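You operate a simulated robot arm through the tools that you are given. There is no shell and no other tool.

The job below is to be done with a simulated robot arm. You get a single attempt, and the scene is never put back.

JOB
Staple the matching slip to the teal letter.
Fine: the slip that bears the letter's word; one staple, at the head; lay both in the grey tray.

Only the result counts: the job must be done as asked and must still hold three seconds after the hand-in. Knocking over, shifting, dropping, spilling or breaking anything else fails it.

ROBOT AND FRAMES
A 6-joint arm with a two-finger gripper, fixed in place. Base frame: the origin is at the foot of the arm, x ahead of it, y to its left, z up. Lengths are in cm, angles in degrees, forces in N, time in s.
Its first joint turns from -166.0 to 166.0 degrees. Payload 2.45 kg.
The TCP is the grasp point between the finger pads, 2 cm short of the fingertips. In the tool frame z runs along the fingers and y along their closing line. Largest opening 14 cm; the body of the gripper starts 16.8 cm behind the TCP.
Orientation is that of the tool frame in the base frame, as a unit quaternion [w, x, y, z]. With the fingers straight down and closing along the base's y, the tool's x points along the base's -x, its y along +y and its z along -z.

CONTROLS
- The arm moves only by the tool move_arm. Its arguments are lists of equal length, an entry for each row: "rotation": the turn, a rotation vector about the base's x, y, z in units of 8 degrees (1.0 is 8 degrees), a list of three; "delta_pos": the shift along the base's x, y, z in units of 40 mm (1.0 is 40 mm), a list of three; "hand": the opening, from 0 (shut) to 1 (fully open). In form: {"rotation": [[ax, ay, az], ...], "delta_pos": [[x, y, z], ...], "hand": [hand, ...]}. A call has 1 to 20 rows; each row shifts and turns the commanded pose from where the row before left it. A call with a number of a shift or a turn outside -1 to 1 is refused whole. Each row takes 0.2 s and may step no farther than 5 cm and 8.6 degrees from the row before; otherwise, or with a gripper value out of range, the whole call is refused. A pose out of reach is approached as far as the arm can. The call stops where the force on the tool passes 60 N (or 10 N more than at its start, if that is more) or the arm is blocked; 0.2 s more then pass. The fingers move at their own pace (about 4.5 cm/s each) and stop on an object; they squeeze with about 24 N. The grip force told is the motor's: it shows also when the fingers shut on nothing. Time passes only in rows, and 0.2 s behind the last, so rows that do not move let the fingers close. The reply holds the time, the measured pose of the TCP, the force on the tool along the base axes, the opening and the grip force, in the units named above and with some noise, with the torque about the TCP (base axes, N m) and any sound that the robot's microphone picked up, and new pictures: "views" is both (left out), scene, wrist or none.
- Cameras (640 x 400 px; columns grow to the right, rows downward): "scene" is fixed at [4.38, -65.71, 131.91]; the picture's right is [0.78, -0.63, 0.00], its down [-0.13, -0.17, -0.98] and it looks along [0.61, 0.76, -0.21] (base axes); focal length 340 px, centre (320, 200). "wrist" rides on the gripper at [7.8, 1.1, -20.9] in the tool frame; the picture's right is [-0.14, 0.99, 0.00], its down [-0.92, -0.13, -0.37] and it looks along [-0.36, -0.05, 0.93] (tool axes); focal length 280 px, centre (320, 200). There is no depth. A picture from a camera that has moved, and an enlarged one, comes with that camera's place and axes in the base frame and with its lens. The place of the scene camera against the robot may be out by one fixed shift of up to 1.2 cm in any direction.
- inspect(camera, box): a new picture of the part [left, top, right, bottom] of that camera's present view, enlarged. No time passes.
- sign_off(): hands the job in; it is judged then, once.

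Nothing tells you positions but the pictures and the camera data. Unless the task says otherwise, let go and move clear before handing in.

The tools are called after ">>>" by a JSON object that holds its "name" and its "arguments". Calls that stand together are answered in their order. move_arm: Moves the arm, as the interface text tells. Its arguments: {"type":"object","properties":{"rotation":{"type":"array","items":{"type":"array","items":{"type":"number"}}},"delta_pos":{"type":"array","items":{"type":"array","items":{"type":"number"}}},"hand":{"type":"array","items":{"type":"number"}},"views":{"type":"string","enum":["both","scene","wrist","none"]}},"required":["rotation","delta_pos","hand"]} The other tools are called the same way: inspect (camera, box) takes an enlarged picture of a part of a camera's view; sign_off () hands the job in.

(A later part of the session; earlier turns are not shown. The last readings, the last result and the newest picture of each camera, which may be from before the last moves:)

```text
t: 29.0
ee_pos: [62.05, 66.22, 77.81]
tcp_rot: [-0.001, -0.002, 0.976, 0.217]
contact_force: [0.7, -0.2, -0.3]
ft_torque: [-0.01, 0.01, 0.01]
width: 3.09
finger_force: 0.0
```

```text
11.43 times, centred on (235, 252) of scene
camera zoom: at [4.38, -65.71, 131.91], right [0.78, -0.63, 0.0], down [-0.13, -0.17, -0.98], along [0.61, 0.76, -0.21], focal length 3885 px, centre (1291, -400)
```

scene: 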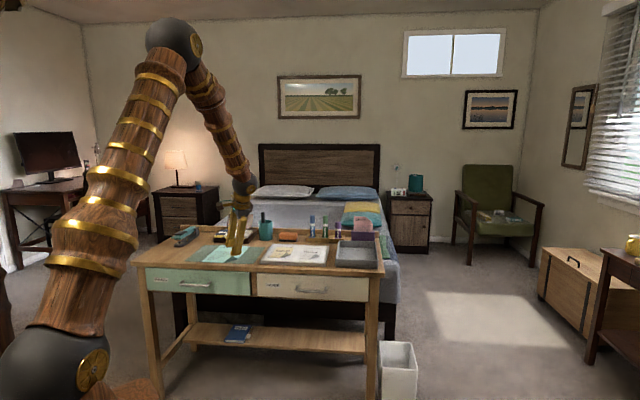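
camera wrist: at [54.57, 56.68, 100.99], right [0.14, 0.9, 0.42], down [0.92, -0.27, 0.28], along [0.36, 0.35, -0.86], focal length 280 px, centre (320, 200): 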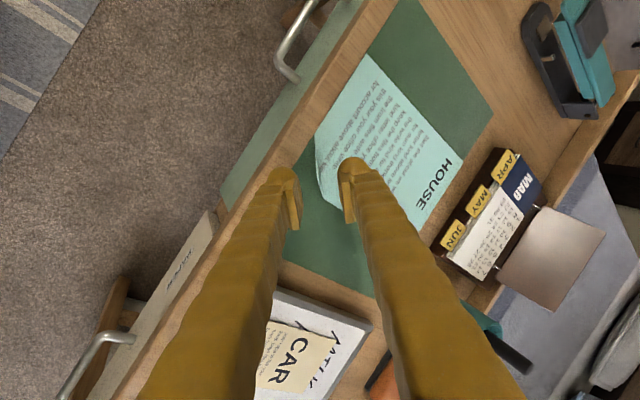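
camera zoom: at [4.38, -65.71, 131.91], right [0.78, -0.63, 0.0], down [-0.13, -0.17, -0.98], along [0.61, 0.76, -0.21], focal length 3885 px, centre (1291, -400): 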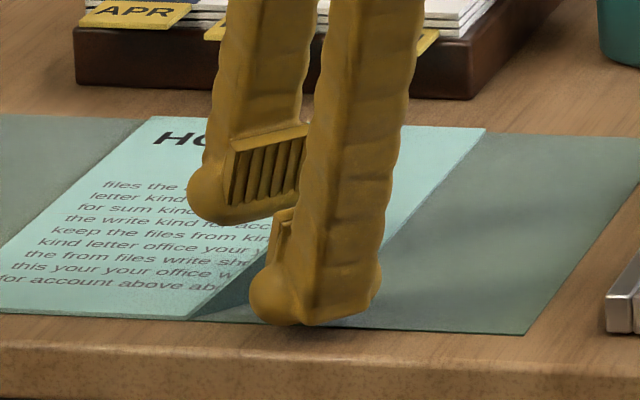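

The fingers straddle the flap with no contact. I'll narrow them, advance slightly along the flap, and then close.

>>> {"name": "move_arm", "arguments": {"rotation": [[0, 0, 0], [0, 0, 0], [0, 0, 0], [0, 0, 0]], "delta_pos": [[0, 0, 0], [0, 0, 0], [0, 0.04, -0.085], [0, 0.04, -0.085]], "hand": [0.08, 0.08, 0.08, 0.08], "views": "none"}}

>>> {"name": "inspect", "arguments": {"camera": "scene", "box": [210, 235, 260, 270]}}

>>> {"name": "inspect", "arguments": {"camera": "wrist", "box": [260, 80, 400, 220]}}

```text
t: 30.0
ee_pos: [62.13, 66.51, 77.16]
tcp_rot: [0.0, -0.001, 0.976, 0.218]
contact_force: [0.2, 0.3, 0.7]
ft_torque: [-0.02, -0.03, -0.01]
width: 1.11
finger_force: 0.2
```

```text
11.43 times, centred on (235, 252) of scene
camera zoom: at [4.38, -65.71, 131.91], right [0.78, -0.63, 0.0], down [-0.13, -0.17, -0.98], along [0.61, 0.76, -0.21], focal length 3885 px, centre (1291, -400)
```

zoom: 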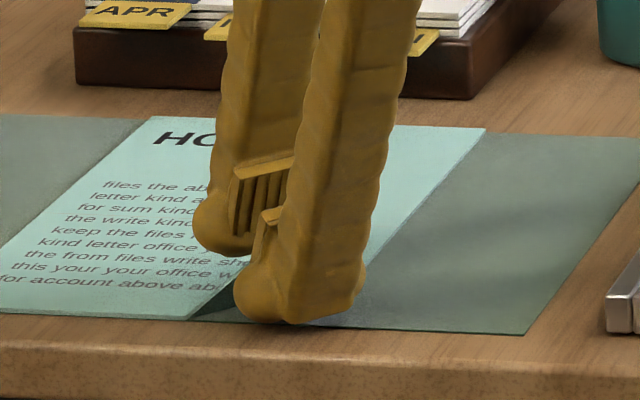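

```text
2.86 times, centred on (330, 150) of wrist
camera zoom: at [54.4, 58.69, 96.47], right [0.14, 0.9, 0.42], down [0.92, -0.27, 0.28], along [0.36, 0.35, -0.86], focal length 801 px, centre (291, 343)
```

zoom: 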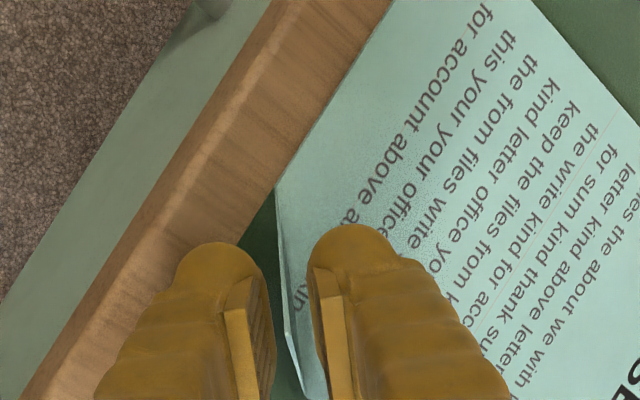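

>>> {"name": "move_arm", "arguments": {"rotation": [[0, 0, 0], [0, 0, 0], [0, 0, 0]], "delta_pos": [[0, 0.02, -0.045], [0, 0, 0], [0, 0, 0]], "hand": [0, 0, 0], "views": "none"}}

>>> {"name": "inspect", "arguments": {"camera": "scene", "box": [190, 230, 270, 275]}}

>>> {"name": "inspect", "arguments": {"camera": "wrist", "box": [260, 80, 460, 220]}}

```text
t: 30.8
ee_pos: [62.11, 66.66, 77.03]
tcp_rot: [0.0, -0.001, 0.976, 0.217]
contact_force: [-0.2, -2.7, 9.1]
ft_torque: [0.0, -0.03, -0.02]
width: 0.61
finger_force: 14.0
```

```text
8.00 times, centred on (230, 252) of scene
camera zoom: at [4.38, -65.71, 131.91], right [0.78, -0.63, 0.0], down [-0.13, -0.17, -0.98], along [0.61, 0.76, -0.21], focal length 2720 px, centre (1040, -220)
```

zoom: 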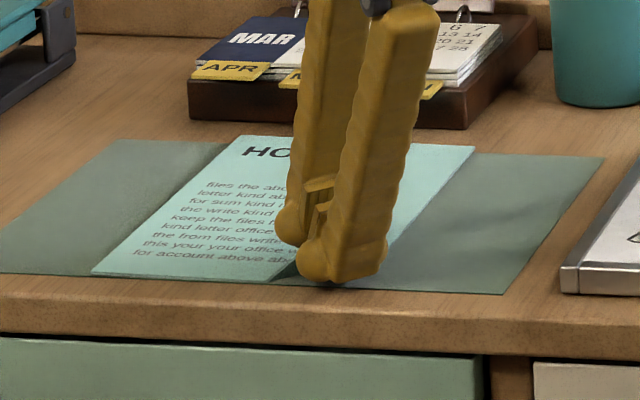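

```text
2.86 times, centred on (360, 150) of wrist
camera zoom: at [54.42, 58.77, 96.29], right [0.14, 0.9, 0.42], down [0.92, -0.27, 0.28], along [0.37, 0.35, -0.86], focal length 801 px, centre (206, 343)
```

zoom: 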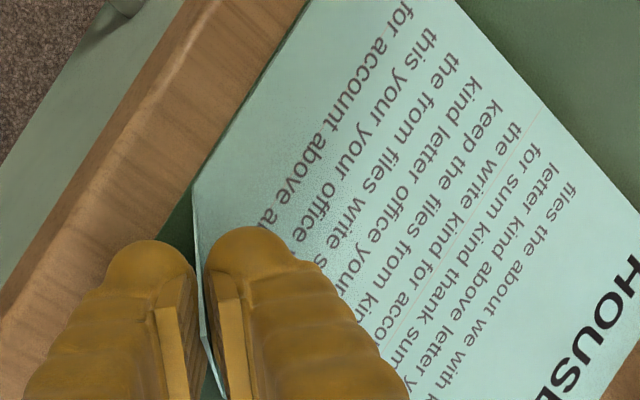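

The lower finger is rubbing the mat (9 N up), so I'll back off a few millimetres along the axis and let the fingers finish closing.

>>> {"name": "move_arm", "arguments": {"rotation": [[0, 0, 0], [0, 0, 0], [0, 0, 0], [0, 0, 0]], "delta_pos": [[0, -0.04, 0.085], [0, 0, 0], [0, 0, 0], [0, 0, 0]], "hand": [0, 0, 0, 0], "views": "none"}}

>>> {"name": "inspect", "arguments": {"camera": "wrist", "box": [260, 80, 460, 220]}}

```text
t: 31.8
ee_pos: [62.1, 66.55, 77.3]
tcp_rot: [0.0, -0.001, 0.976, 0.218]
contact_force: [1.1, 0.6, 0.2]
ft_torque: [-0.02, -0.01, 0.01]
width: 0.59
finger_force: 13.9
```

```text
2.86 times, centred on (360, 150) of wrist
camera zoom: at [54.45, 58.6, 96.63], right [0.14, 0.9, 0.42], down [0.92, -0.27, 0.28], along [0.36, 0.35, -0.86], focal length 801 px, centre (206, 343)
```

zoom: 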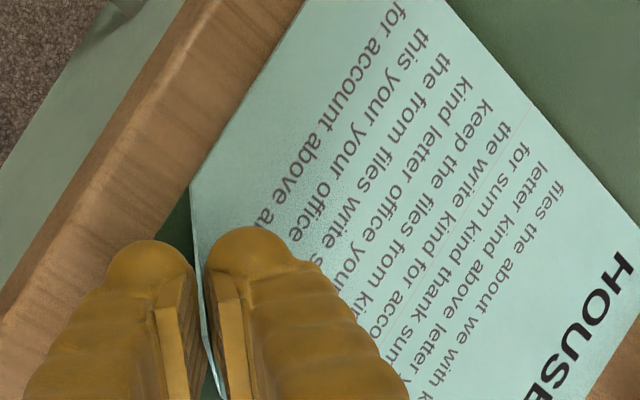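

The force is clear and the grip reads 14 N on the flap. Now a gentle lift.

>>> {"name": "move_arm", "arguments": {"rotation": [[0, 0, 0], [0, 0, 0], [0, 0, 0], [0, 0, 0]], "delta_pos": [[0, 0, 0.25], [0, 0, 0.4], [0, 0, 0.4], [0, 0, 0]], "hand": [0, 0, 0, 0]}}

>>> {"name": "inspect", "arguments": {"camera": "scene", "box": [180, 220, 280, 280]}}

```text
t: 32.8
ee_pos: [62.0, 66.54, 81.49]
tcp_rot: [0.0, -0.001, 0.976, 0.217]
contact_force: [-0.1, 0.6, -0.7]
ft_torque: [0.0, -0.02, 0.02]
width: 0.63
finger_force: 13.8
camera wrist: at [54.4, 58.72, 100.8], right [0.14, 0.9, 0.42], down [0.92, -0.27, 0.28], along [0.36, 0.35, -0.86], focal length 280 px, centre (320, 200)
```

scene: 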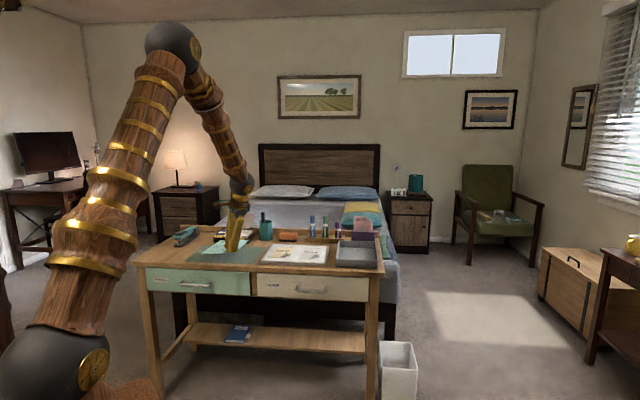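
wrist: 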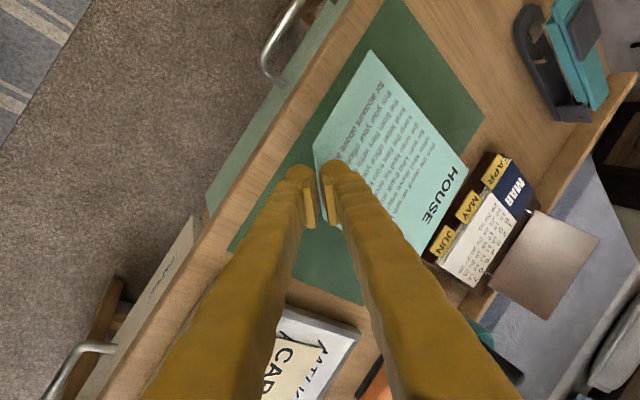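

```text
6.40 times, centred on (230, 250) of scene
camera zoom: at [4.38, -65.71, 131.91], right [0.78, -0.63, 0.0], down [-0.13, -0.17, -0.98], along [0.61, 0.76, -0.21], focal length 2176 px, centre (896, -120)
```

zoom: 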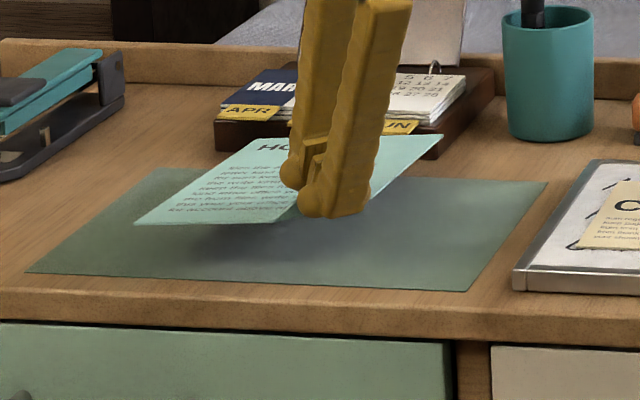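

>>> {"name": "inspect", "arguments": {"camera": "wrist", "box": [300, 30, 500, 270]}}

>>> {"name": "inspect", "arguments": {"camera": "wrist", "box": [260, 80, 460, 220]}}

```text
1.67 times, centred on (400, 150) of wrist
camera zoom: at [54.4, 58.72, 100.8], right [0.14, 0.9, 0.42], down [0.92, -0.27, 0.28], along [0.36, 0.35, -0.86], focal length 467 px, centre (187, 283)
```

zoom: 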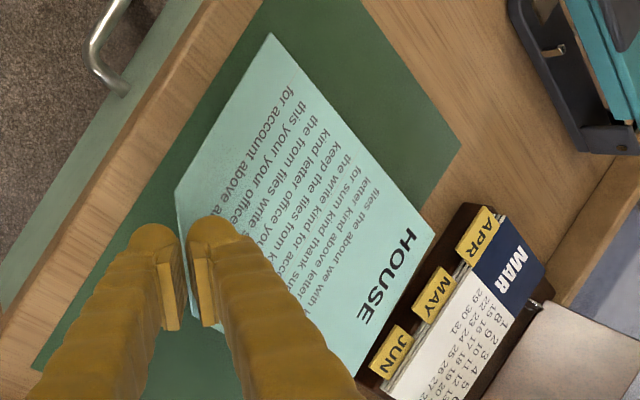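

```text
2.86 times, centred on (360, 150) of wrist
camera zoom: at [54.4, 58.72, 100.8], right [0.14, 0.9, 0.42], down [0.92, -0.27, 0.28], along [0.36, 0.35, -0.86], focal length 801 px, centre (206, 343)
```

zoom: 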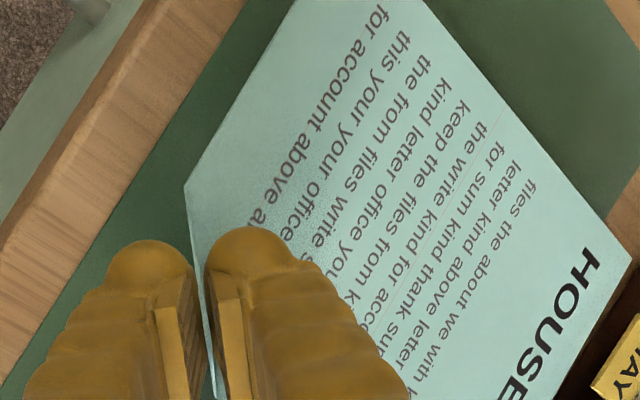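

The letter is held rigidly with its head drooping about 5°. I'll correct the tilt, then check flatness.

>>> {"name": "move_arm", "arguments": {"rotation": [[0.66, 0.33, 0], [0, 0, 0], [0, 0, 0], [0, 0, 0]], "delta_pos": [[-0.3, -0.3, 0.3], [-0.6, -0.6, 0.4], [-0.5, -0.5, 0.3], [0, 0, 0]], "hand": [0, 0, 0, 0]}}

>>> {"name": "inspect", "arguments": {"camera": "scene", "box": [160, 210, 280, 280]}}

>>> {"name": "inspect", "arguments": {"camera": "wrist", "box": [300, 30, 500, 270]}}

```text
t: 33.8
ee_pos: [56.33, 60.92, 85.56]
tcp_rot: [-0.022, 0.004, 0.965, 0.262]
contact_force: [0.9, -1.5, -0.5]
ft_torque: [-0.01, 0.01, -0.01]
width: 0.61
finger_force: 14.0
camera wrist: at [49.62, 51.27, 104.44], right [0.16, 0.86, 0.49], down [0.93, -0.29, 0.21], along [0.33, 0.43, -0.84], focal length 280 px, centre (320, 200)
```

scene: 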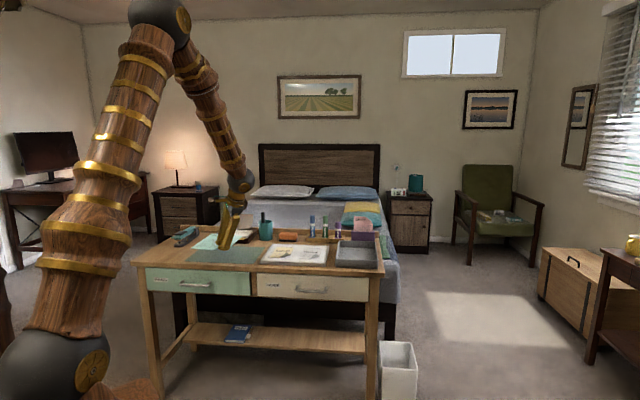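
wrist: 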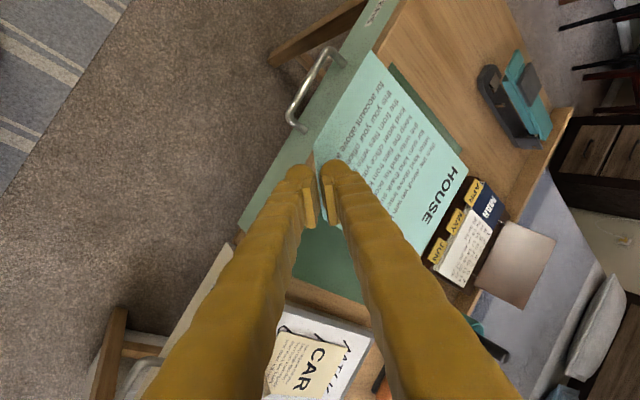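

```text
5.33 times, centred on (220, 245) of scene
camera zoom: at [4.38, -65.71, 131.91], right [0.78, -0.63, 0.0], down [-0.13, -0.17, -0.98], along [0.61, 0.76, -0.21], focal length 1813 px, centre (853, -40)
```

zoom: 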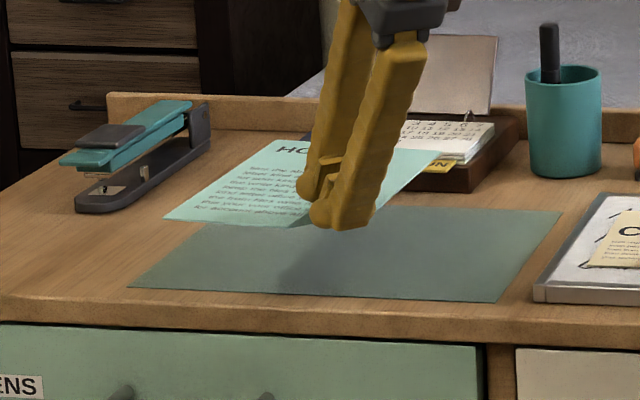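

```text
1.67 times, centred on (400, 150) of wrist
camera zoom: at [49.62, 51.27, 104.44], right [0.16, 0.86, 0.49], down [0.93, -0.29, 0.21], along [0.33, 0.43, -0.84], focal length 467 px, centre (187, 283)
```

zoom: 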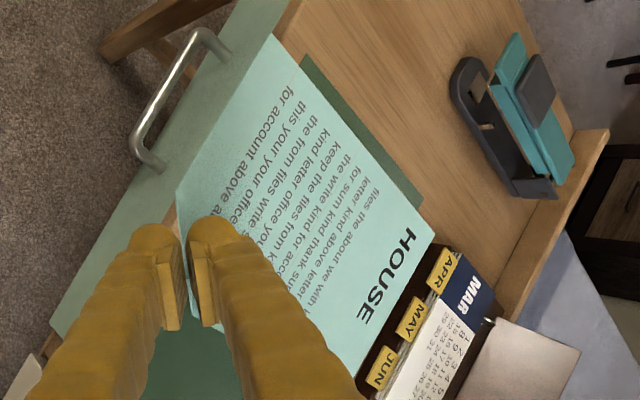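

The letter is level now (all corners z≈82.8), with its head centre 9.8/17.8 cm from the TCP in x/y and aligned with the stapler. I'll carry it to a spot in front of the stapler.

>>> {"name": "move_arm", "arguments": {"rotation": [[0, 0, 0], [0, 0, 0], [0, 0, 0], [0, 0, 0], [0, 0, 0], [0, 0, 0], [0, 0, 0], [0, 0, 0], [0, 0, 0], [0, 0, 0], [0, 0, 0]], "delta_pos": [[-0.3, 0.3, 0], [-0.5, 0.5, 0], [-0.55, 0.5, 0], [-0.55, 0.5, 0], [-0.55, 0.5, 0], [-0.55, 0.5, 0], [-0.55, 0.5, 0], [-0.55, 0.5, -0.1], [-0.5, 0.5, -0.15], [-0.3, 0.3, -0.15], [0, 0, 0]], "hand": [0, 0, 0, 0, 0, 0, 0, 0, 0, 0, 0]}}

>>> {"name": "inspect", "arguments": {"camera": "scene", "box": [150, 210, 250, 270]}}

>>> {"name": "inspect", "arguments": {"camera": "wrist", "box": [300, 30, 540, 270]}}

```text
t: 36.2
ee_pos: [36.91, 79.09, 83.87]
tcp_rot: [-0.022, 0.003, 0.965, 0.262]
contact_force: [-0.3, 0.5, -0.1]
ft_torque: [0.0, 0.0, -0.02]
width: 0.6
finger_force: 14.2
camera wrist: at [30.15, 69.49, 102.74], right [0.16, 0.86, 0.49], down [0.93, -0.29, 0.21], along [0.33, 0.43, -0.84], focal length 280 px, centre (320, 200)
```

scene: 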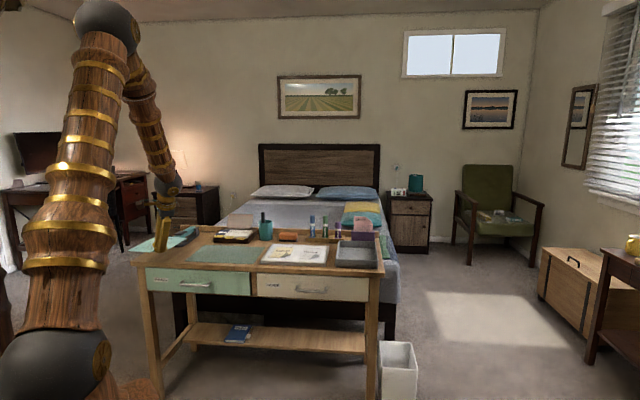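
wrist: 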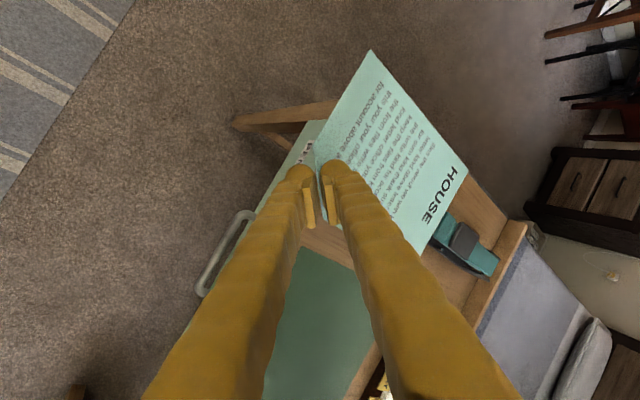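

```text
6.40 times, centred on (200, 240) of scene
camera zoom: at [4.38, -65.71, 131.91], right [0.78, -0.63, 0.0], down [-0.13, -0.17, -0.98], along [0.61, 0.76, -0.21], focal length 2176 px, centre (1088, -56)
```

zoom: 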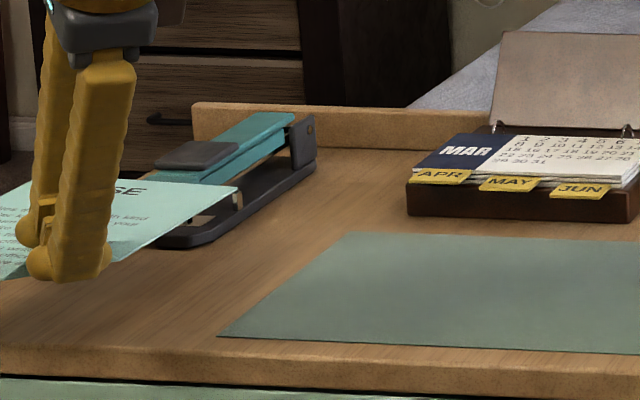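

```text
1.67 times, centred on (420, 150) of wrist
camera zoom: at [30.15, 69.49, 102.74], right [0.16, 0.86, 0.49], down [0.93, -0.29, 0.21], along [0.33, 0.43, -0.84], focal length 467 px, centre (153, 283)
```

zoom: 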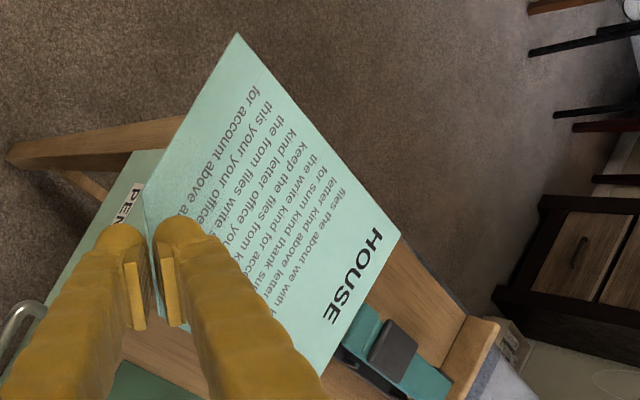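

>>> {"name": "move_arm", "arguments": {"rotation": [[0, 0, 0], [0, 0, 0], [0, 0, 0], [0, 0, 0]], "delta_pos": [[0, 0, -0.5], [-0.035, 0.035, -0.5], [-0.035, 0.035, -0.3], [0, 0, 0]], "hand": [0, 0, 0, 0]}}

>>> {"name": "inspect", "arguments": {"camera": "scene", "box": [150, 215, 220, 260]}}

>>> {"name": "inspect", "arguments": {"camera": "wrist", "box": [380, 120, 520, 280]}}

```text
t: 37.2
ee_pos: [36.62, 79.55, 78.68]
tcp_rot: [-0.023, 0.003, 0.965, 0.262]
contact_force: [0.9, 0.6, -0.8]
ft_torque: [-0.02, 0.01, -0.01]
width: 0.6
finger_force: 14.0
camera wrist: at [29.88, 69.97, 97.45], right [0.16, 0.86, 0.49], down [0.93, -0.29, 0.21], along [0.33, 0.43, -0.84], focal length 280 px, centre (320, 200)
```

scene: 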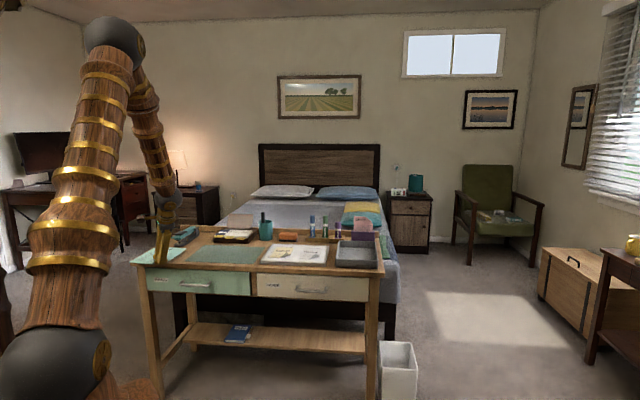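
wrist: 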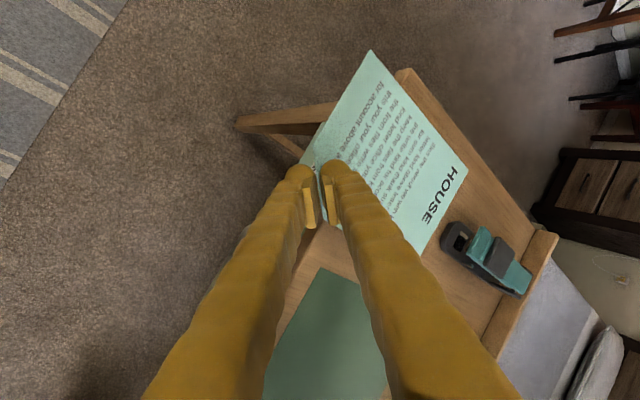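

```text
8.89 times, centred on (185, 238) of scene
camera zoom: at [4.38, -65.71, 131.91], right [0.78, -0.63, 0.0], down [-0.13, -0.17, -0.98], along [0.61, 0.76, -0.21], focal length 3022 px, centre (1520, -133)
```

zoom: 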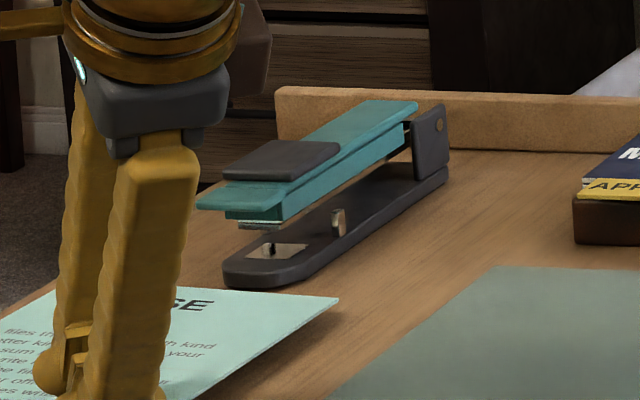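

```text
2.50 times, centred on (450, 200) of wrist
camera zoom: at [29.88, 69.97, 97.45], right [0.16, 0.86, 0.49], down [0.93, -0.29, 0.21], along [0.33, 0.43, -0.84], focal length 701 px, centre (-5, 200)
```

zoom: 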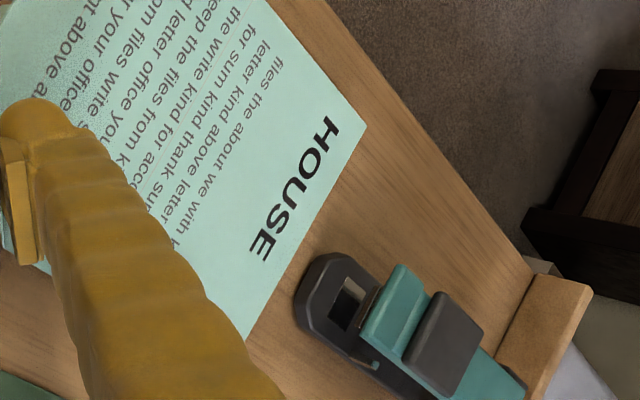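

The alignment looks good. To be safe on height, I'll raise the letter a few millimetres, advance until the head edge is just short of the base, and compare heights directly.

>>> {"name": "move_arm", "arguments": {"rotation": [[0, 0, 0], [0, 0, 0], [0, 0, 0]], "delta_pos": [[0.25, 0.15, 0.1], [0.37, 0.3, 0], [0, 0, 0]], "hand": [0, 0, 0], "views": "none"}}

>>> {"name": "inspect", "arguments": {"camera": "scene", "box": [165, 220, 225, 260]}}

>>> {"name": "inspect", "arguments": {"camera": "wrist", "box": [380, 120, 520, 280]}}

```text
t: 38.0
ee_pos: [39.25, 81.27, 79.2]
tcp_rot: [-0.022, 0.004, 0.965, 0.263]
contact_force: [-1.1, 0.7, -0.7]
ft_torque: [0.01, -0.02, -0.02]
width: 0.61
finger_force: 14.3
```

```text
10.00 times, centred on (195, 240) of scene
camera zoom: at [4.38, -65.71, 131.91], right [0.78, -0.63, 0.0], down [-0.13, -0.17, -0.98], along [0.61, 0.76, -0.21], focal length 3400 px, centre (1570, -200)
```

zoom: 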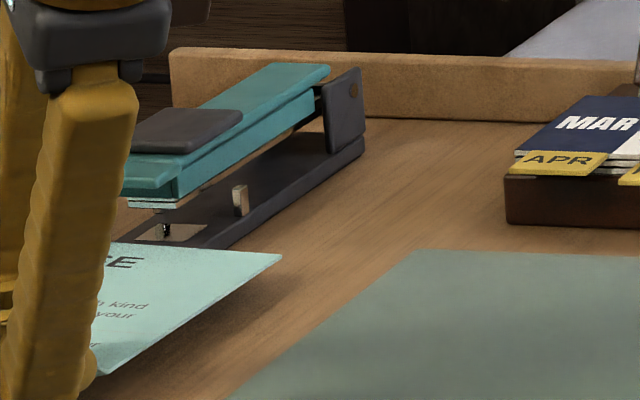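

```text
2.50 times, centred on (450, 200) of wrist
camera zoom: at [32.39, 71.65, 97.95], right [0.16, 0.86, 0.49], down [0.93, -0.29, 0.21], along [0.33, 0.43, -0.84], focal length 701 px, centre (-5, 200)
```

zoom: 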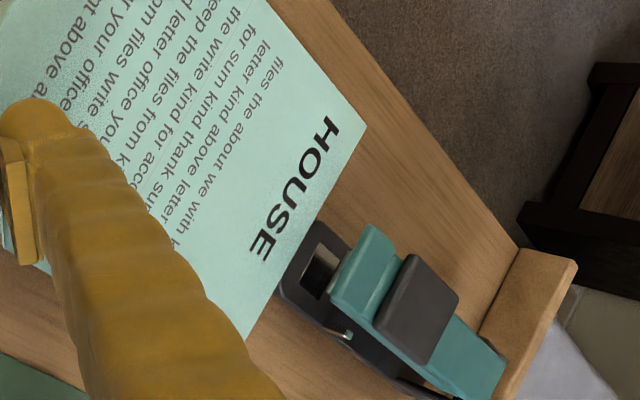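

The head edge lies just above the base top and below the stapler's head. I'll raise 2 mm more and insert in small steps.

>>> {"name": "move_arm", "arguments": {"rotation": [[0, 0, 0], [0, 0, 0], [0, 0, 0], [0, 0, 0]], "delta_pos": [[0.17, 0.17, 0.04], [0.17, 0.17, 0], [0.17, 0.17, 0], [0, 0, 0]], "hand": [0, 0, 0, 0], "views": "none"}}

>>> {"name": "inspect", "arguments": {"camera": "scene", "box": [165, 220, 225, 260]}}

>>> {"name": "inspect", "arguments": {"camera": "wrist", "box": [380, 120, 520, 280]}}

```text
t: 39.0
ee_pos: [41.26, 83.42, 79.14]
tcp_rot: [-0.022, 0.004, 0.965, 0.262]
contact_force: [0.0, 0.6, -0.4]
ft_torque: [0.01, -0.01, 0.01]
width: 0.62
finger_force: 14.1
```

```text
10.00 times, centred on (195, 240) of scene
camera zoom: at [4.38, -65.71, 131.91], right [0.78, -0.63, 0.0], down [-0.13, -0.17, -0.98], along [0.61, 0.76, -0.21], focal length 3400 px, centre (1570, -200)
```

zoom: 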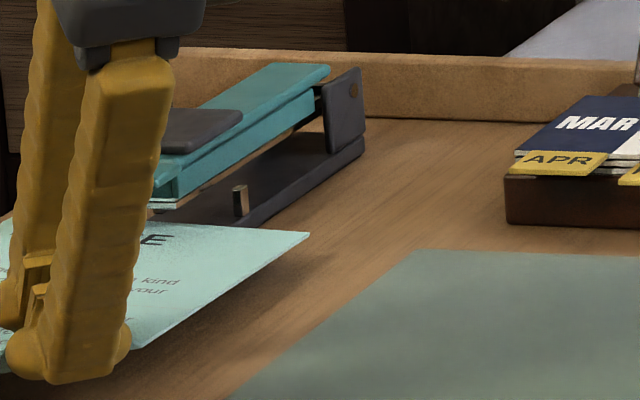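

```text
2.50 times, centred on (450, 200) of wrist
camera zoom: at [34.44, 73.77, 98.01], right [0.16, 0.86, 0.49], down [0.93, -0.29, 0.21], along [0.33, 0.43, -0.84], focal length 701 px, centre (-5, 200)
```

zoom: 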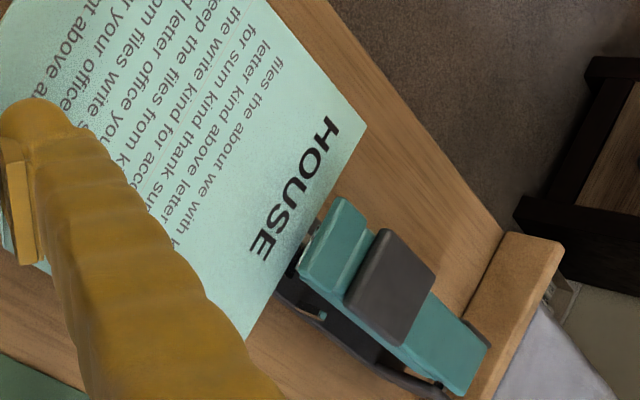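

>>> {"name": "move_arm", "arguments": {"rotation": [[0, 0, 0], [0, 0, 0], [0, 0, 0], [0, 0, 0]], "delta_pos": [[0.17, 0.17, 0], [0.17, 0.17, 0], [0.17, 0.17, 0], [0, 0, 0]], "hand": [0, 0, 0, 0], "views": "none"}}

>>> {"name": "inspect", "arguments": {"camera": "scene", "box": [165, 220, 225, 260]}}

>>> {"name": "inspect", "arguments": {"camera": "wrist", "box": [380, 120, 520, 280]}}

```text
t: 40.0
ee_pos: [43.2, 85.47, 79.18]
tcp_rot: [-0.023, 0.004, 0.965, 0.262]
contact_force: [0.0, 1.2, -0.8]
ft_torque: [0.01, 0.01, 0.01]
width: 0.59
finger_force: 13.4
```

```text
10.00 times, centred on (195, 240) of scene
camera zoom: at [4.38, -65.71, 131.91], right [0.78, -0.63, 0.0], down [-0.13, -0.17, -0.98], along [0.61, 0.76, -0.21], focal length 3400 px, centre (1570, -200)
```

zoom: 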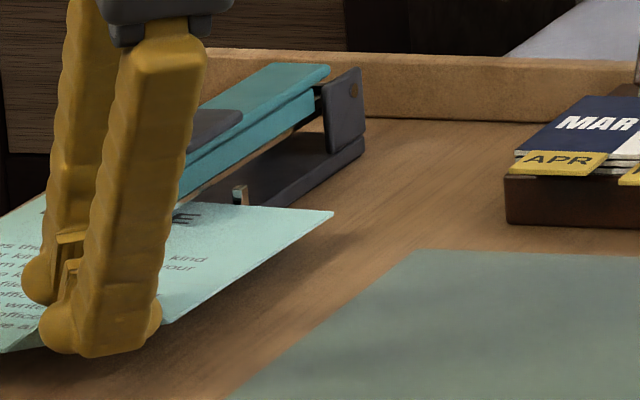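

```text
2.50 times, centred on (450, 200) of wrist
camera zoom: at [36.35, 75.82, 98.1], right [0.16, 0.86, 0.49], down [0.93, -0.29, 0.21], along [0.33, 0.43, -0.84], focal length 701 px, centre (-5, 200)
```

zoom: 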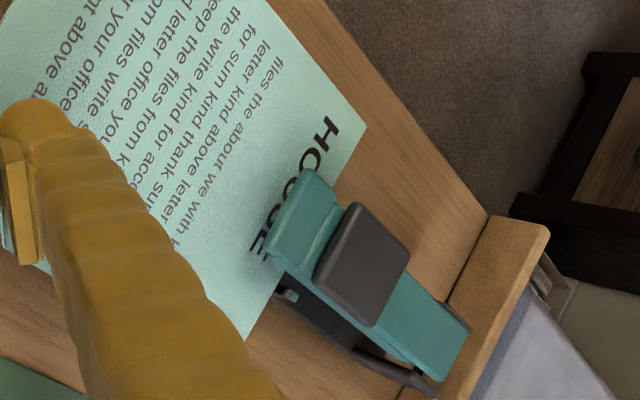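

The head edge is at the paper stop and the stapler's nose is over the word. I'll lower the letter onto the base.

>>> {"name": "move_arm", "arguments": {"rotation": [[0, 0, 0], [0, 0, 0], [0, 0, 0]], "delta_pos": [[0, 0, -0.1], [0, 0, -0.1], [0, 0, 0]], "hand": [0, 0, 0], "views": "none"}}

>>> {"name": "inspect", "arguments": {"camera": "scene", "box": [165, 220, 225, 260]}}

>>> {"name": "inspect", "arguments": {"camera": "wrist", "box": [300, 30, 500, 270]}}

```text
t: 40.8
ee_pos: [43.18, 85.47, 78.43]
tcp_rot: [-0.022, 0.003, 0.965, 0.262]
contact_force: [-0.2, 0.3, -1.3]
ft_torque: [0.0, 0.01, 0.0]
width: 0.61
finger_force: 14.2
```

```text
10.00 times, centred on (195, 240) of scene
camera zoom: at [4.38, -65.71, 131.91], right [0.78, -0.63, 0.0], down [-0.13, -0.17, -0.98], along [0.61, 0.76, -0.21], focal length 3400 px, centre (1570, -200)
```

zoom: 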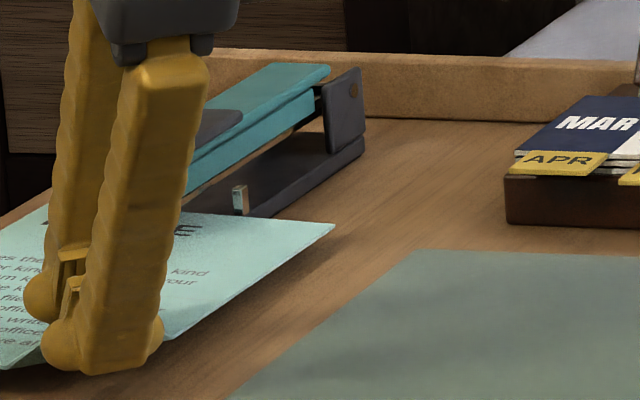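

```text
1.67 times, centred on (400, 150) of wrist
camera zoom: at [36.36, 75.8, 97.31], right [0.16, 0.86, 0.49], down [0.93, -0.29, 0.21], along [0.33, 0.43, -0.84], focal length 467 px, centre (187, 283)
```

zoom: 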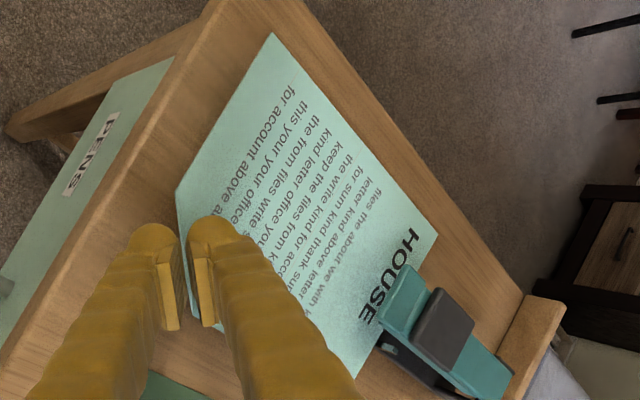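

>>> {"name": "move_arm", "arguments": {"rotation": [[0, 0, 0], [0, 0, 0]], "delta_pos": [[0, 0, -0.12], [0, 0, 0]], "hand": [0, 0], "views": "none"}}

>>> {"name": "inspect", "arguments": {"camera": "wrist", "box": [300, 30, 500, 270]}}

```text
t: 41.4
ee_pos: [43.08, 85.43, 78.01]
tcp_rot: [-0.023, 0.005, 0.965, 0.262]
contact_force: [0.8, 0.1, -0.4]
ft_torque: [0.02, -0.01, 0.0]
width: 0.59
finger_force: 13.9
```

```text
1.67 times, centred on (400, 150) of wrist
camera zoom: at [36.33, 75.8, 96.8], right [0.16, 0.86, 0.49], down [0.93, -0.29, 0.21], along [0.33, 0.43, -0.84], focal length 467 px, centre (187, 283)
```

zoom: 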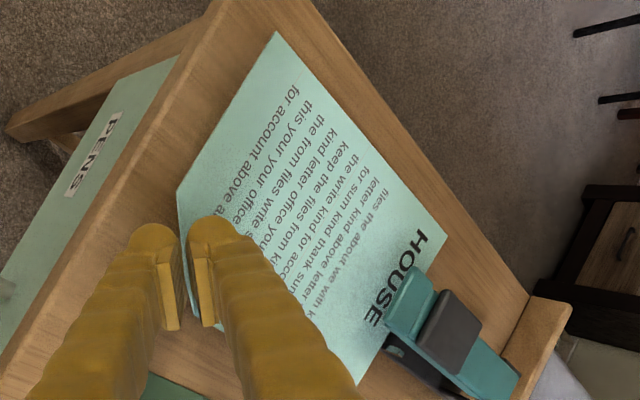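

The head now rests on the base. I'll open slightly to let go and check that the letter settles in place.

>>> {"name": "move_arm", "arguments": {"rotation": [[0, 0, 0], [0, 0, 0], [0, 0, 0]], "delta_pos": [[0, 0, 0], [0, 0, 0], [0, 0, 0]], "hand": [0.1, 0.2, 0.2], "views": "none"}}

>>> {"name": "inspect", "arguments": {"camera": "wrist", "box": [300, 30, 500, 270]}}

>>> {"name": "inspect", "arguments": {"camera": "scene", "box": [145, 215, 235, 270]}}

```text
t: 42.2
ee_pos: [43.12, 85.3, 77.99]
tcp_rot: [-0.023, 0.003, 0.965, 0.263]
contact_force: [-0.5, -0.3, 0.5]
ft_torque: [-0.02, 0.0, 0.01]
width: 2.8
finger_force: 0.0
```

```text
1.67 times, centred on (400, 150) of wrist
camera zoom: at [36.33, 75.79, 96.8], right [0.16, 0.86, 0.49], down [0.93, -0.29, 0.21], along [0.33, 0.43, -0.84], focal length 467 px, centre (187, 283)
```

zoom: 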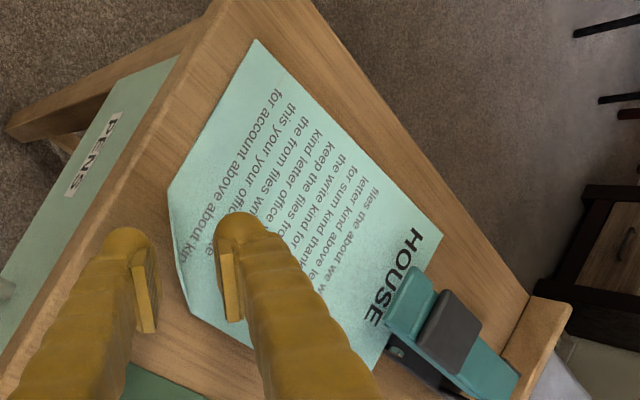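

```text
7.11 times, centred on (190, 242) of scene
camera zoom: at [4.38, -65.71, 131.91], right [0.78, -0.63, 0.0], down [-0.13, -0.17, -0.98], along [0.61, 0.76, -0.21], focal length 2418 px, centre (1244, -102)
```

zoom: 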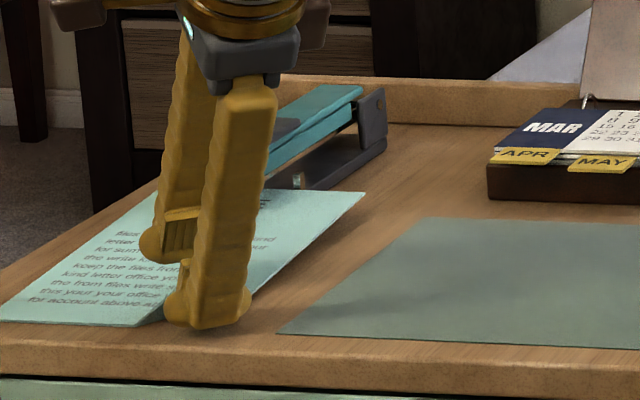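

The letter sits in the jaw with its head still under the stapler's nose. I'll withdraw along the flap and fly over to the HOUSE slip.

>>> {"name": "move_arm", "arguments": {"rotation": [[0, 0, 0], [0, 0, 0], [0, 0, 0], [0, 0, 0], [-0.66, -0.33, 0], [0, 0, 0]], "delta_pos": [[0.02, -0.25, 0.43], [0.02, -0.4, 0.68], [0.02, -0.4, 0.68], [0, -0.2, 0.9], [0, -0.2, 0.9], [0, 0, 0]], "hand": [0.22, 0.22, 0.22, 0.22, 0.3, 0.5]}}

>>> {"name": "inspect", "arguments": {"camera": "wrist", "box": [320, 40, 520, 240]}}

>>> {"name": "inspect", "arguments": {"camera": "scene", "box": [145, 215, 235, 270]}}

```text
t: 43.6
ee_pos: [43.4, 79.7, 92.01]
tcp_rot: [0.0, -0.001, 0.976, 0.216]
contact_force: [1.1, 0.3, 0.1]
ft_torque: [0.0, -0.01, -0.01]
width: 7.03
finger_force: 0.1
camera wrist: at [35.79, 71.77, 111.42], right [0.14, 0.9, 0.42], down [0.92, -0.27, 0.28], along [0.36, 0.35, -0.86], focal length 280 px, centre (320, 200)
```

scene: 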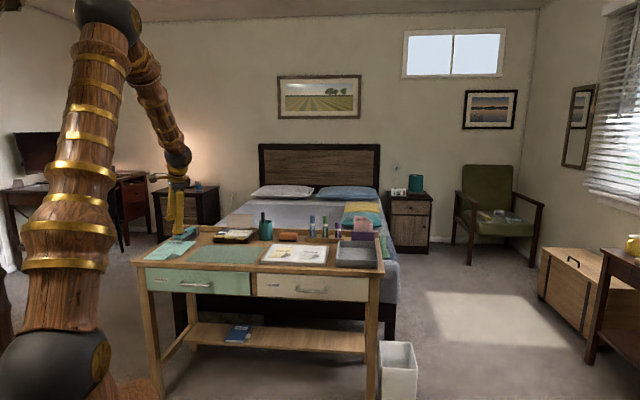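
wrist: 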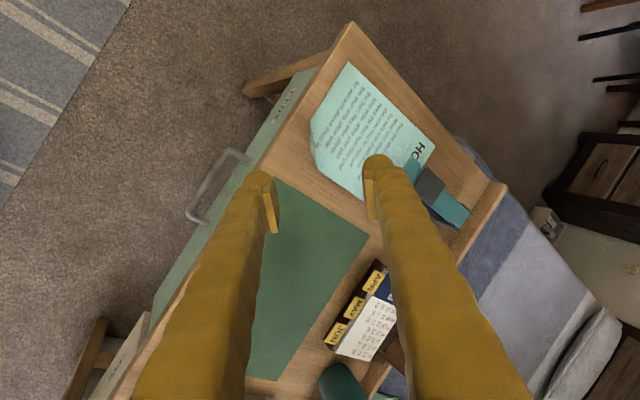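

```text
2.00 times, centred on (420, 140) of wrist
camera zoom: at [35.79, 71.77, 111.42], right [0.14, 0.9, 0.42], down [0.92, -0.27, 0.28], along [0.36, 0.35, -0.86], focal length 561 px, centre (120, 320)
```

zoom: 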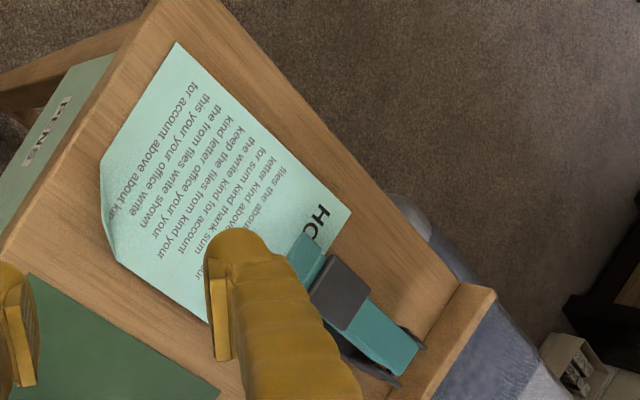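

```text
7.11 times, centred on (190, 242) of scene
camera zoom: at [4.38, -65.71, 131.91], right [0.78, -0.63, 0.0], down [-0.13, -0.17, -0.98], along [0.61, 0.76, -0.21], focal length 2418 px, centre (1244, -102)
```

zoom: 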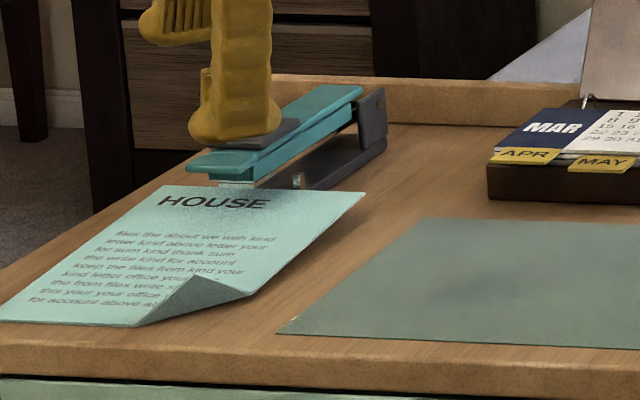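

The letter is seated with its head edge about 2 cm past the staple point. Now I'll travel along the desk front to look at the HOUSE slip's lifted corner.

>>> {"name": "move_arm", "arguments": {"rotation": [[0, 0, 0], [0, 0, 0], [0, 0, 0], [0, 0, 0], [0, 0, 0], [0, 0, 0], [0, 0, 0], [0, 0, 0], [0, 0, 0], [0, 0, 0], [0, 0, 0], [0, 0, 0], [0, 0, 0], [0, 0, 0], [0, 0, 0], [0, 0, 0]], "delta_pos": [[0.71, -0.695, -0.05], [0.71, -0.695, -0.05], [0.71, -0.695, -0.05], [0.71, -0.695, -0.05], [0.71, -0.695, -0.05], [0.71, -0.695, -0.05], [0.71, -0.695, -0.05], [0.71, -0.695, -0.05], [0.71, -0.695, -0.05], [0.71, -0.695, -0.05], [0.71, -0.695, -0.05], [0.71, -0.695, -0.05], [0.71, -0.695, -0.05], [0.71, -0.695, -0.05], [0.71, -0.695, -0.05], [0, 0, 0]], "hand": [0.6, 0.6, 0.6, 0.6, 0.6, 0.6, 0.6, 0.6, 0.6, 0.6, 0.6, 0.6, 0.6, 0.6, 0.6, 0.6]}}

>>> {"name": "inspect", "arguments": {"camera": "wrist", "box": [250, 80, 430, 240]}}

>>> {"name": "inspect", "arguments": {"camera": "scene", "box": [255, 235, 395, 275]}}

```text
t: 47.0
ee_pos: [86.06, 38.02, 89.39]
tcp_rot: [-0.001, -0.001, 0.976, 0.217]
contact_force: [-0.1, 0.5, 0.4]
ft_torque: [0.0, 0.03, 0.03]
width: 8.43
finger_force: 0.1
camera wrist: at [78.39, 30.23, 108.65], right [0.14, 0.9, 0.42], down [0.92, -0.27, 0.28], along [0.36, 0.35, -0.86], focal length 280 px, centre (320, 200)
```

scene: 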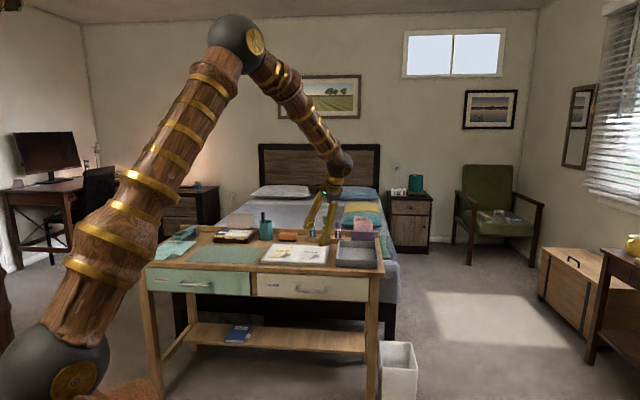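
wrist: 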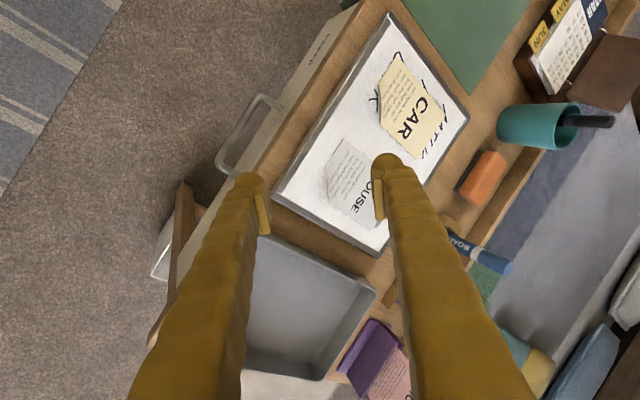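

```text
2.50 times, centred on (340, 160) of wrist
camera zoom: at [78.39, 30.23, 108.65], right [0.14, 0.9, 0.42], down [0.92, -0.27, 0.28], along [0.36, 0.35, -0.86], focal length 701 px, centre (270, 300)
```

zoom: 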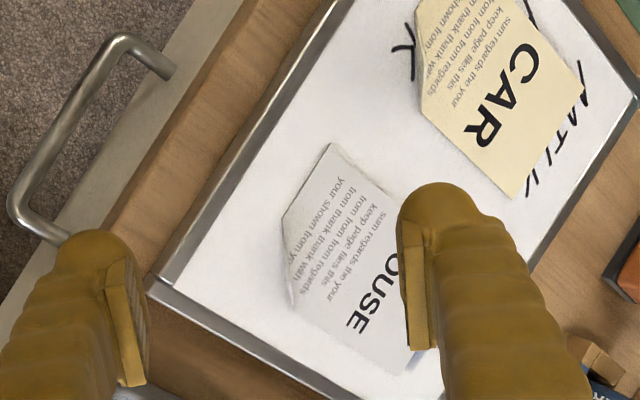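

```text
4.57 times, centred on (325, 255) of scene
camera zoom: at [4.38, -65.71, 131.91], right [0.78, -0.63, 0.0], down [-0.13, -0.17, -0.98], along [0.61, 0.76, -0.21], focal length 1554 px, centre (297, -51)
```

zoom: 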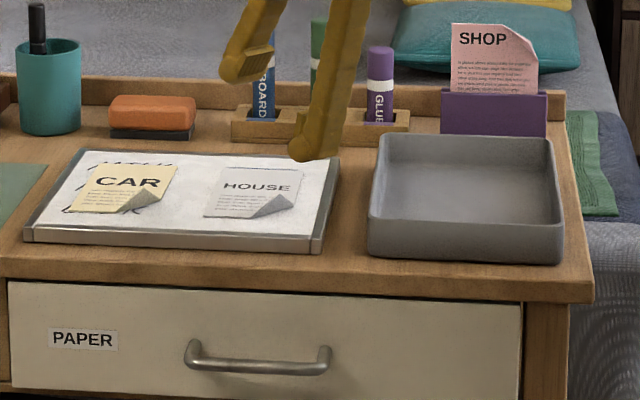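

The slip's flap also folds along base x, from about (88, 45.2) to (93, 45.1), and is about 2.5 cm tall. I'll narrow the fingers, use a 20° tilt and approach it.

>>> {"name": "move_arm", "arguments": {"rotation": [[-0.625, 0, 0], [0, 0, 0], [0, 0, 0], [0, 0, 0], [0, 0, 0], [0, 0, 0]], "delta_pos": [[0.37, 0.34, -0.5], [0.37, 0.35, -0.5], [0.37, 0.35, -0.5], [0, 0, -0.19], [0, 0, 0], [0, 0, 0]], "hand": [0.2, 0.2, 0.2, 0.2, 0.2, 0.2]}}

>>> {"name": "inspect", "arguments": {"camera": "wrist", "box": [260, 80, 400, 220]}}

>>> {"name": "inspect", "arguments": {"camera": "scene", "box": [285, 230, 345, 270]}}

```text
t: 48.4
ee_pos: [90.54, 42.01, 82.54]
tcp_rot: [0.0, -0.001, 0.985, 0.175]
contact_force: [-0.2, -0.7, -0.2]
ft_torque: [-0.01, 0.0, 0.02]
width: 2.81
finger_force: 0.0
camera wrist: at [82.84, 35.95, 102.45], right [0.14, 0.93, 0.34], down [0.92, -0.24, 0.3], along [0.36, 0.27, -0.89], focal length 280 px, centre (320, 200)
```

scene: 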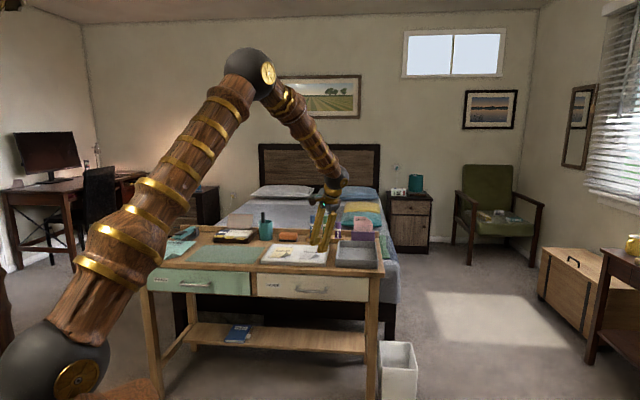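
wrist: 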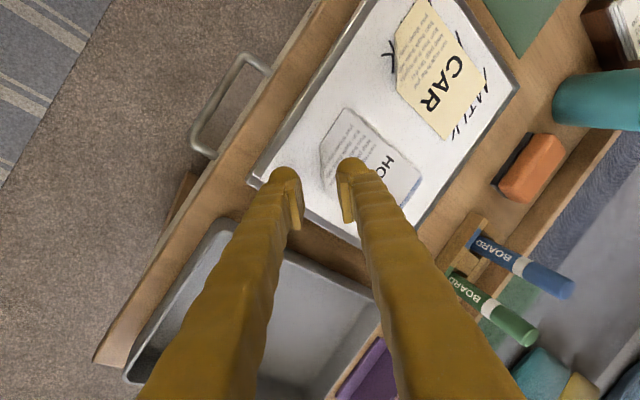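

```text
2.86 times, centred on (330, 150) of wrist
camera zoom: at [82.84, 35.95, 102.45], right [0.14, 0.93, 0.34], down [0.92, -0.24, 0.3], along [0.36, 0.27, -0.89], focal length 801 px, centre (291, 343)
```

zoom: 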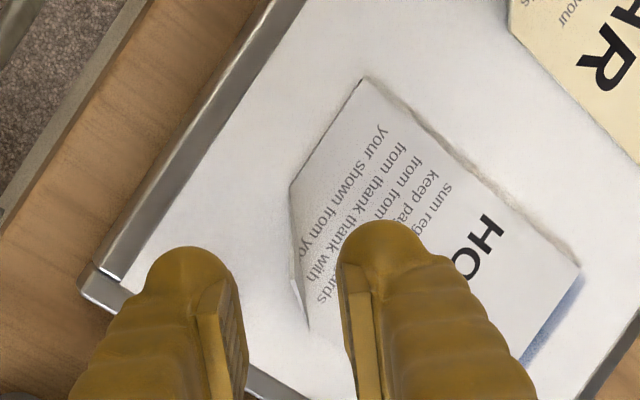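

```text
10.00 times, centred on (315, 250) of scene
camera zoom: at [4.38, -65.71, 131.91], right [0.78, -0.63, 0.0], down [-0.13, -0.17, -0.98], along [0.61, 0.76, -0.21], focal length 3400 px, centre (370, -300)
```

zoom: 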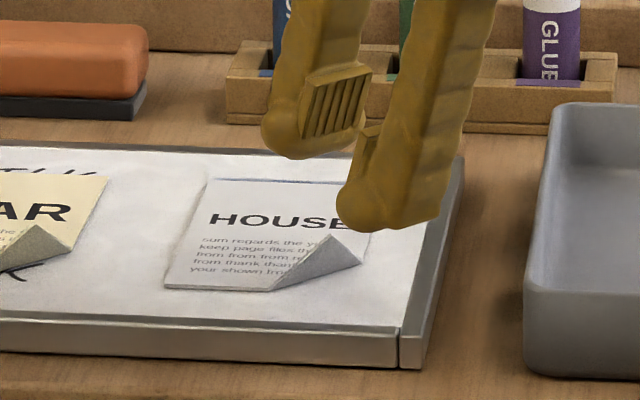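

>>> {"name": "move_arm", "arguments": {"rotation": [[0, 0, 0], [0, 0, 0], [0, 0, 0], [0, 0, 0]], "delta_pos": [[0.01, 0.1, -0.27], [0.01, 0.1, -0.27], [0, 0.1, -0.27], [0, 0, 0]], "hand": [0.2, 0.2, 0.14, 0.14], "views": "none"}}

>>> {"name": "inspect", "arguments": {"camera": "wrist", "box": [270, 100, 390, 220]}}

>>> {"name": "inspect", "arguments": {"camera": "scene", "box": [295, 235, 340, 265]}}

```text
t: 49.4
ee_pos: [90.58, 43.39, 79.34]
tcp_rot: [0.0, -0.001, 0.985, 0.174]
contact_force: [0.5, -0.5, 0.2]
ft_torque: [0.03, 0.01, -0.03]
width: 1.96
finger_force: 0.1
```

```text
3.33 times, centred on (330, 160) of wrist
camera zoom: at [82.9, 37.17, 99.24], right [0.14, 0.93, 0.34], down [0.92, -0.24, 0.3], along [0.36, 0.27, -0.89], focal length 935 px, centre (287, 333)
```

zoom: 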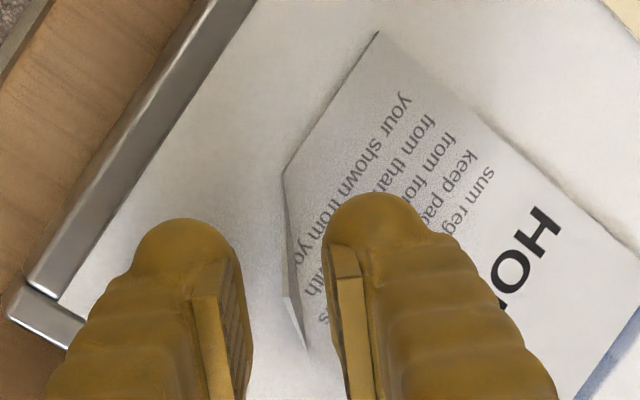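

```text
13.33 times, centred on (318, 250) of scene
camera zoom: at [4.38, -65.71, 131.91], right [0.78, -0.63, 0.0], down [-0.13, -0.17, -0.98], along [0.61, 0.76, -0.21], focal length 4533 px, centre (353, -467)
```

zoom: 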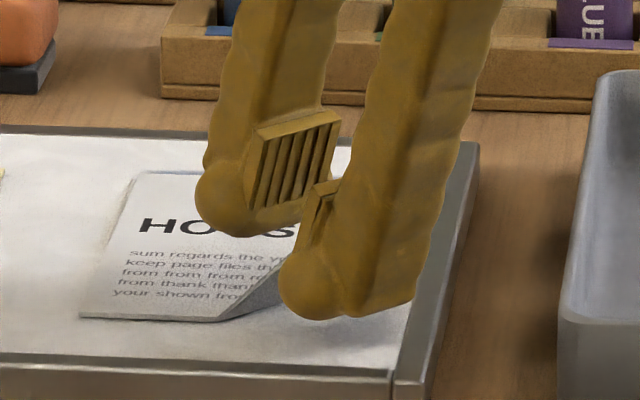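

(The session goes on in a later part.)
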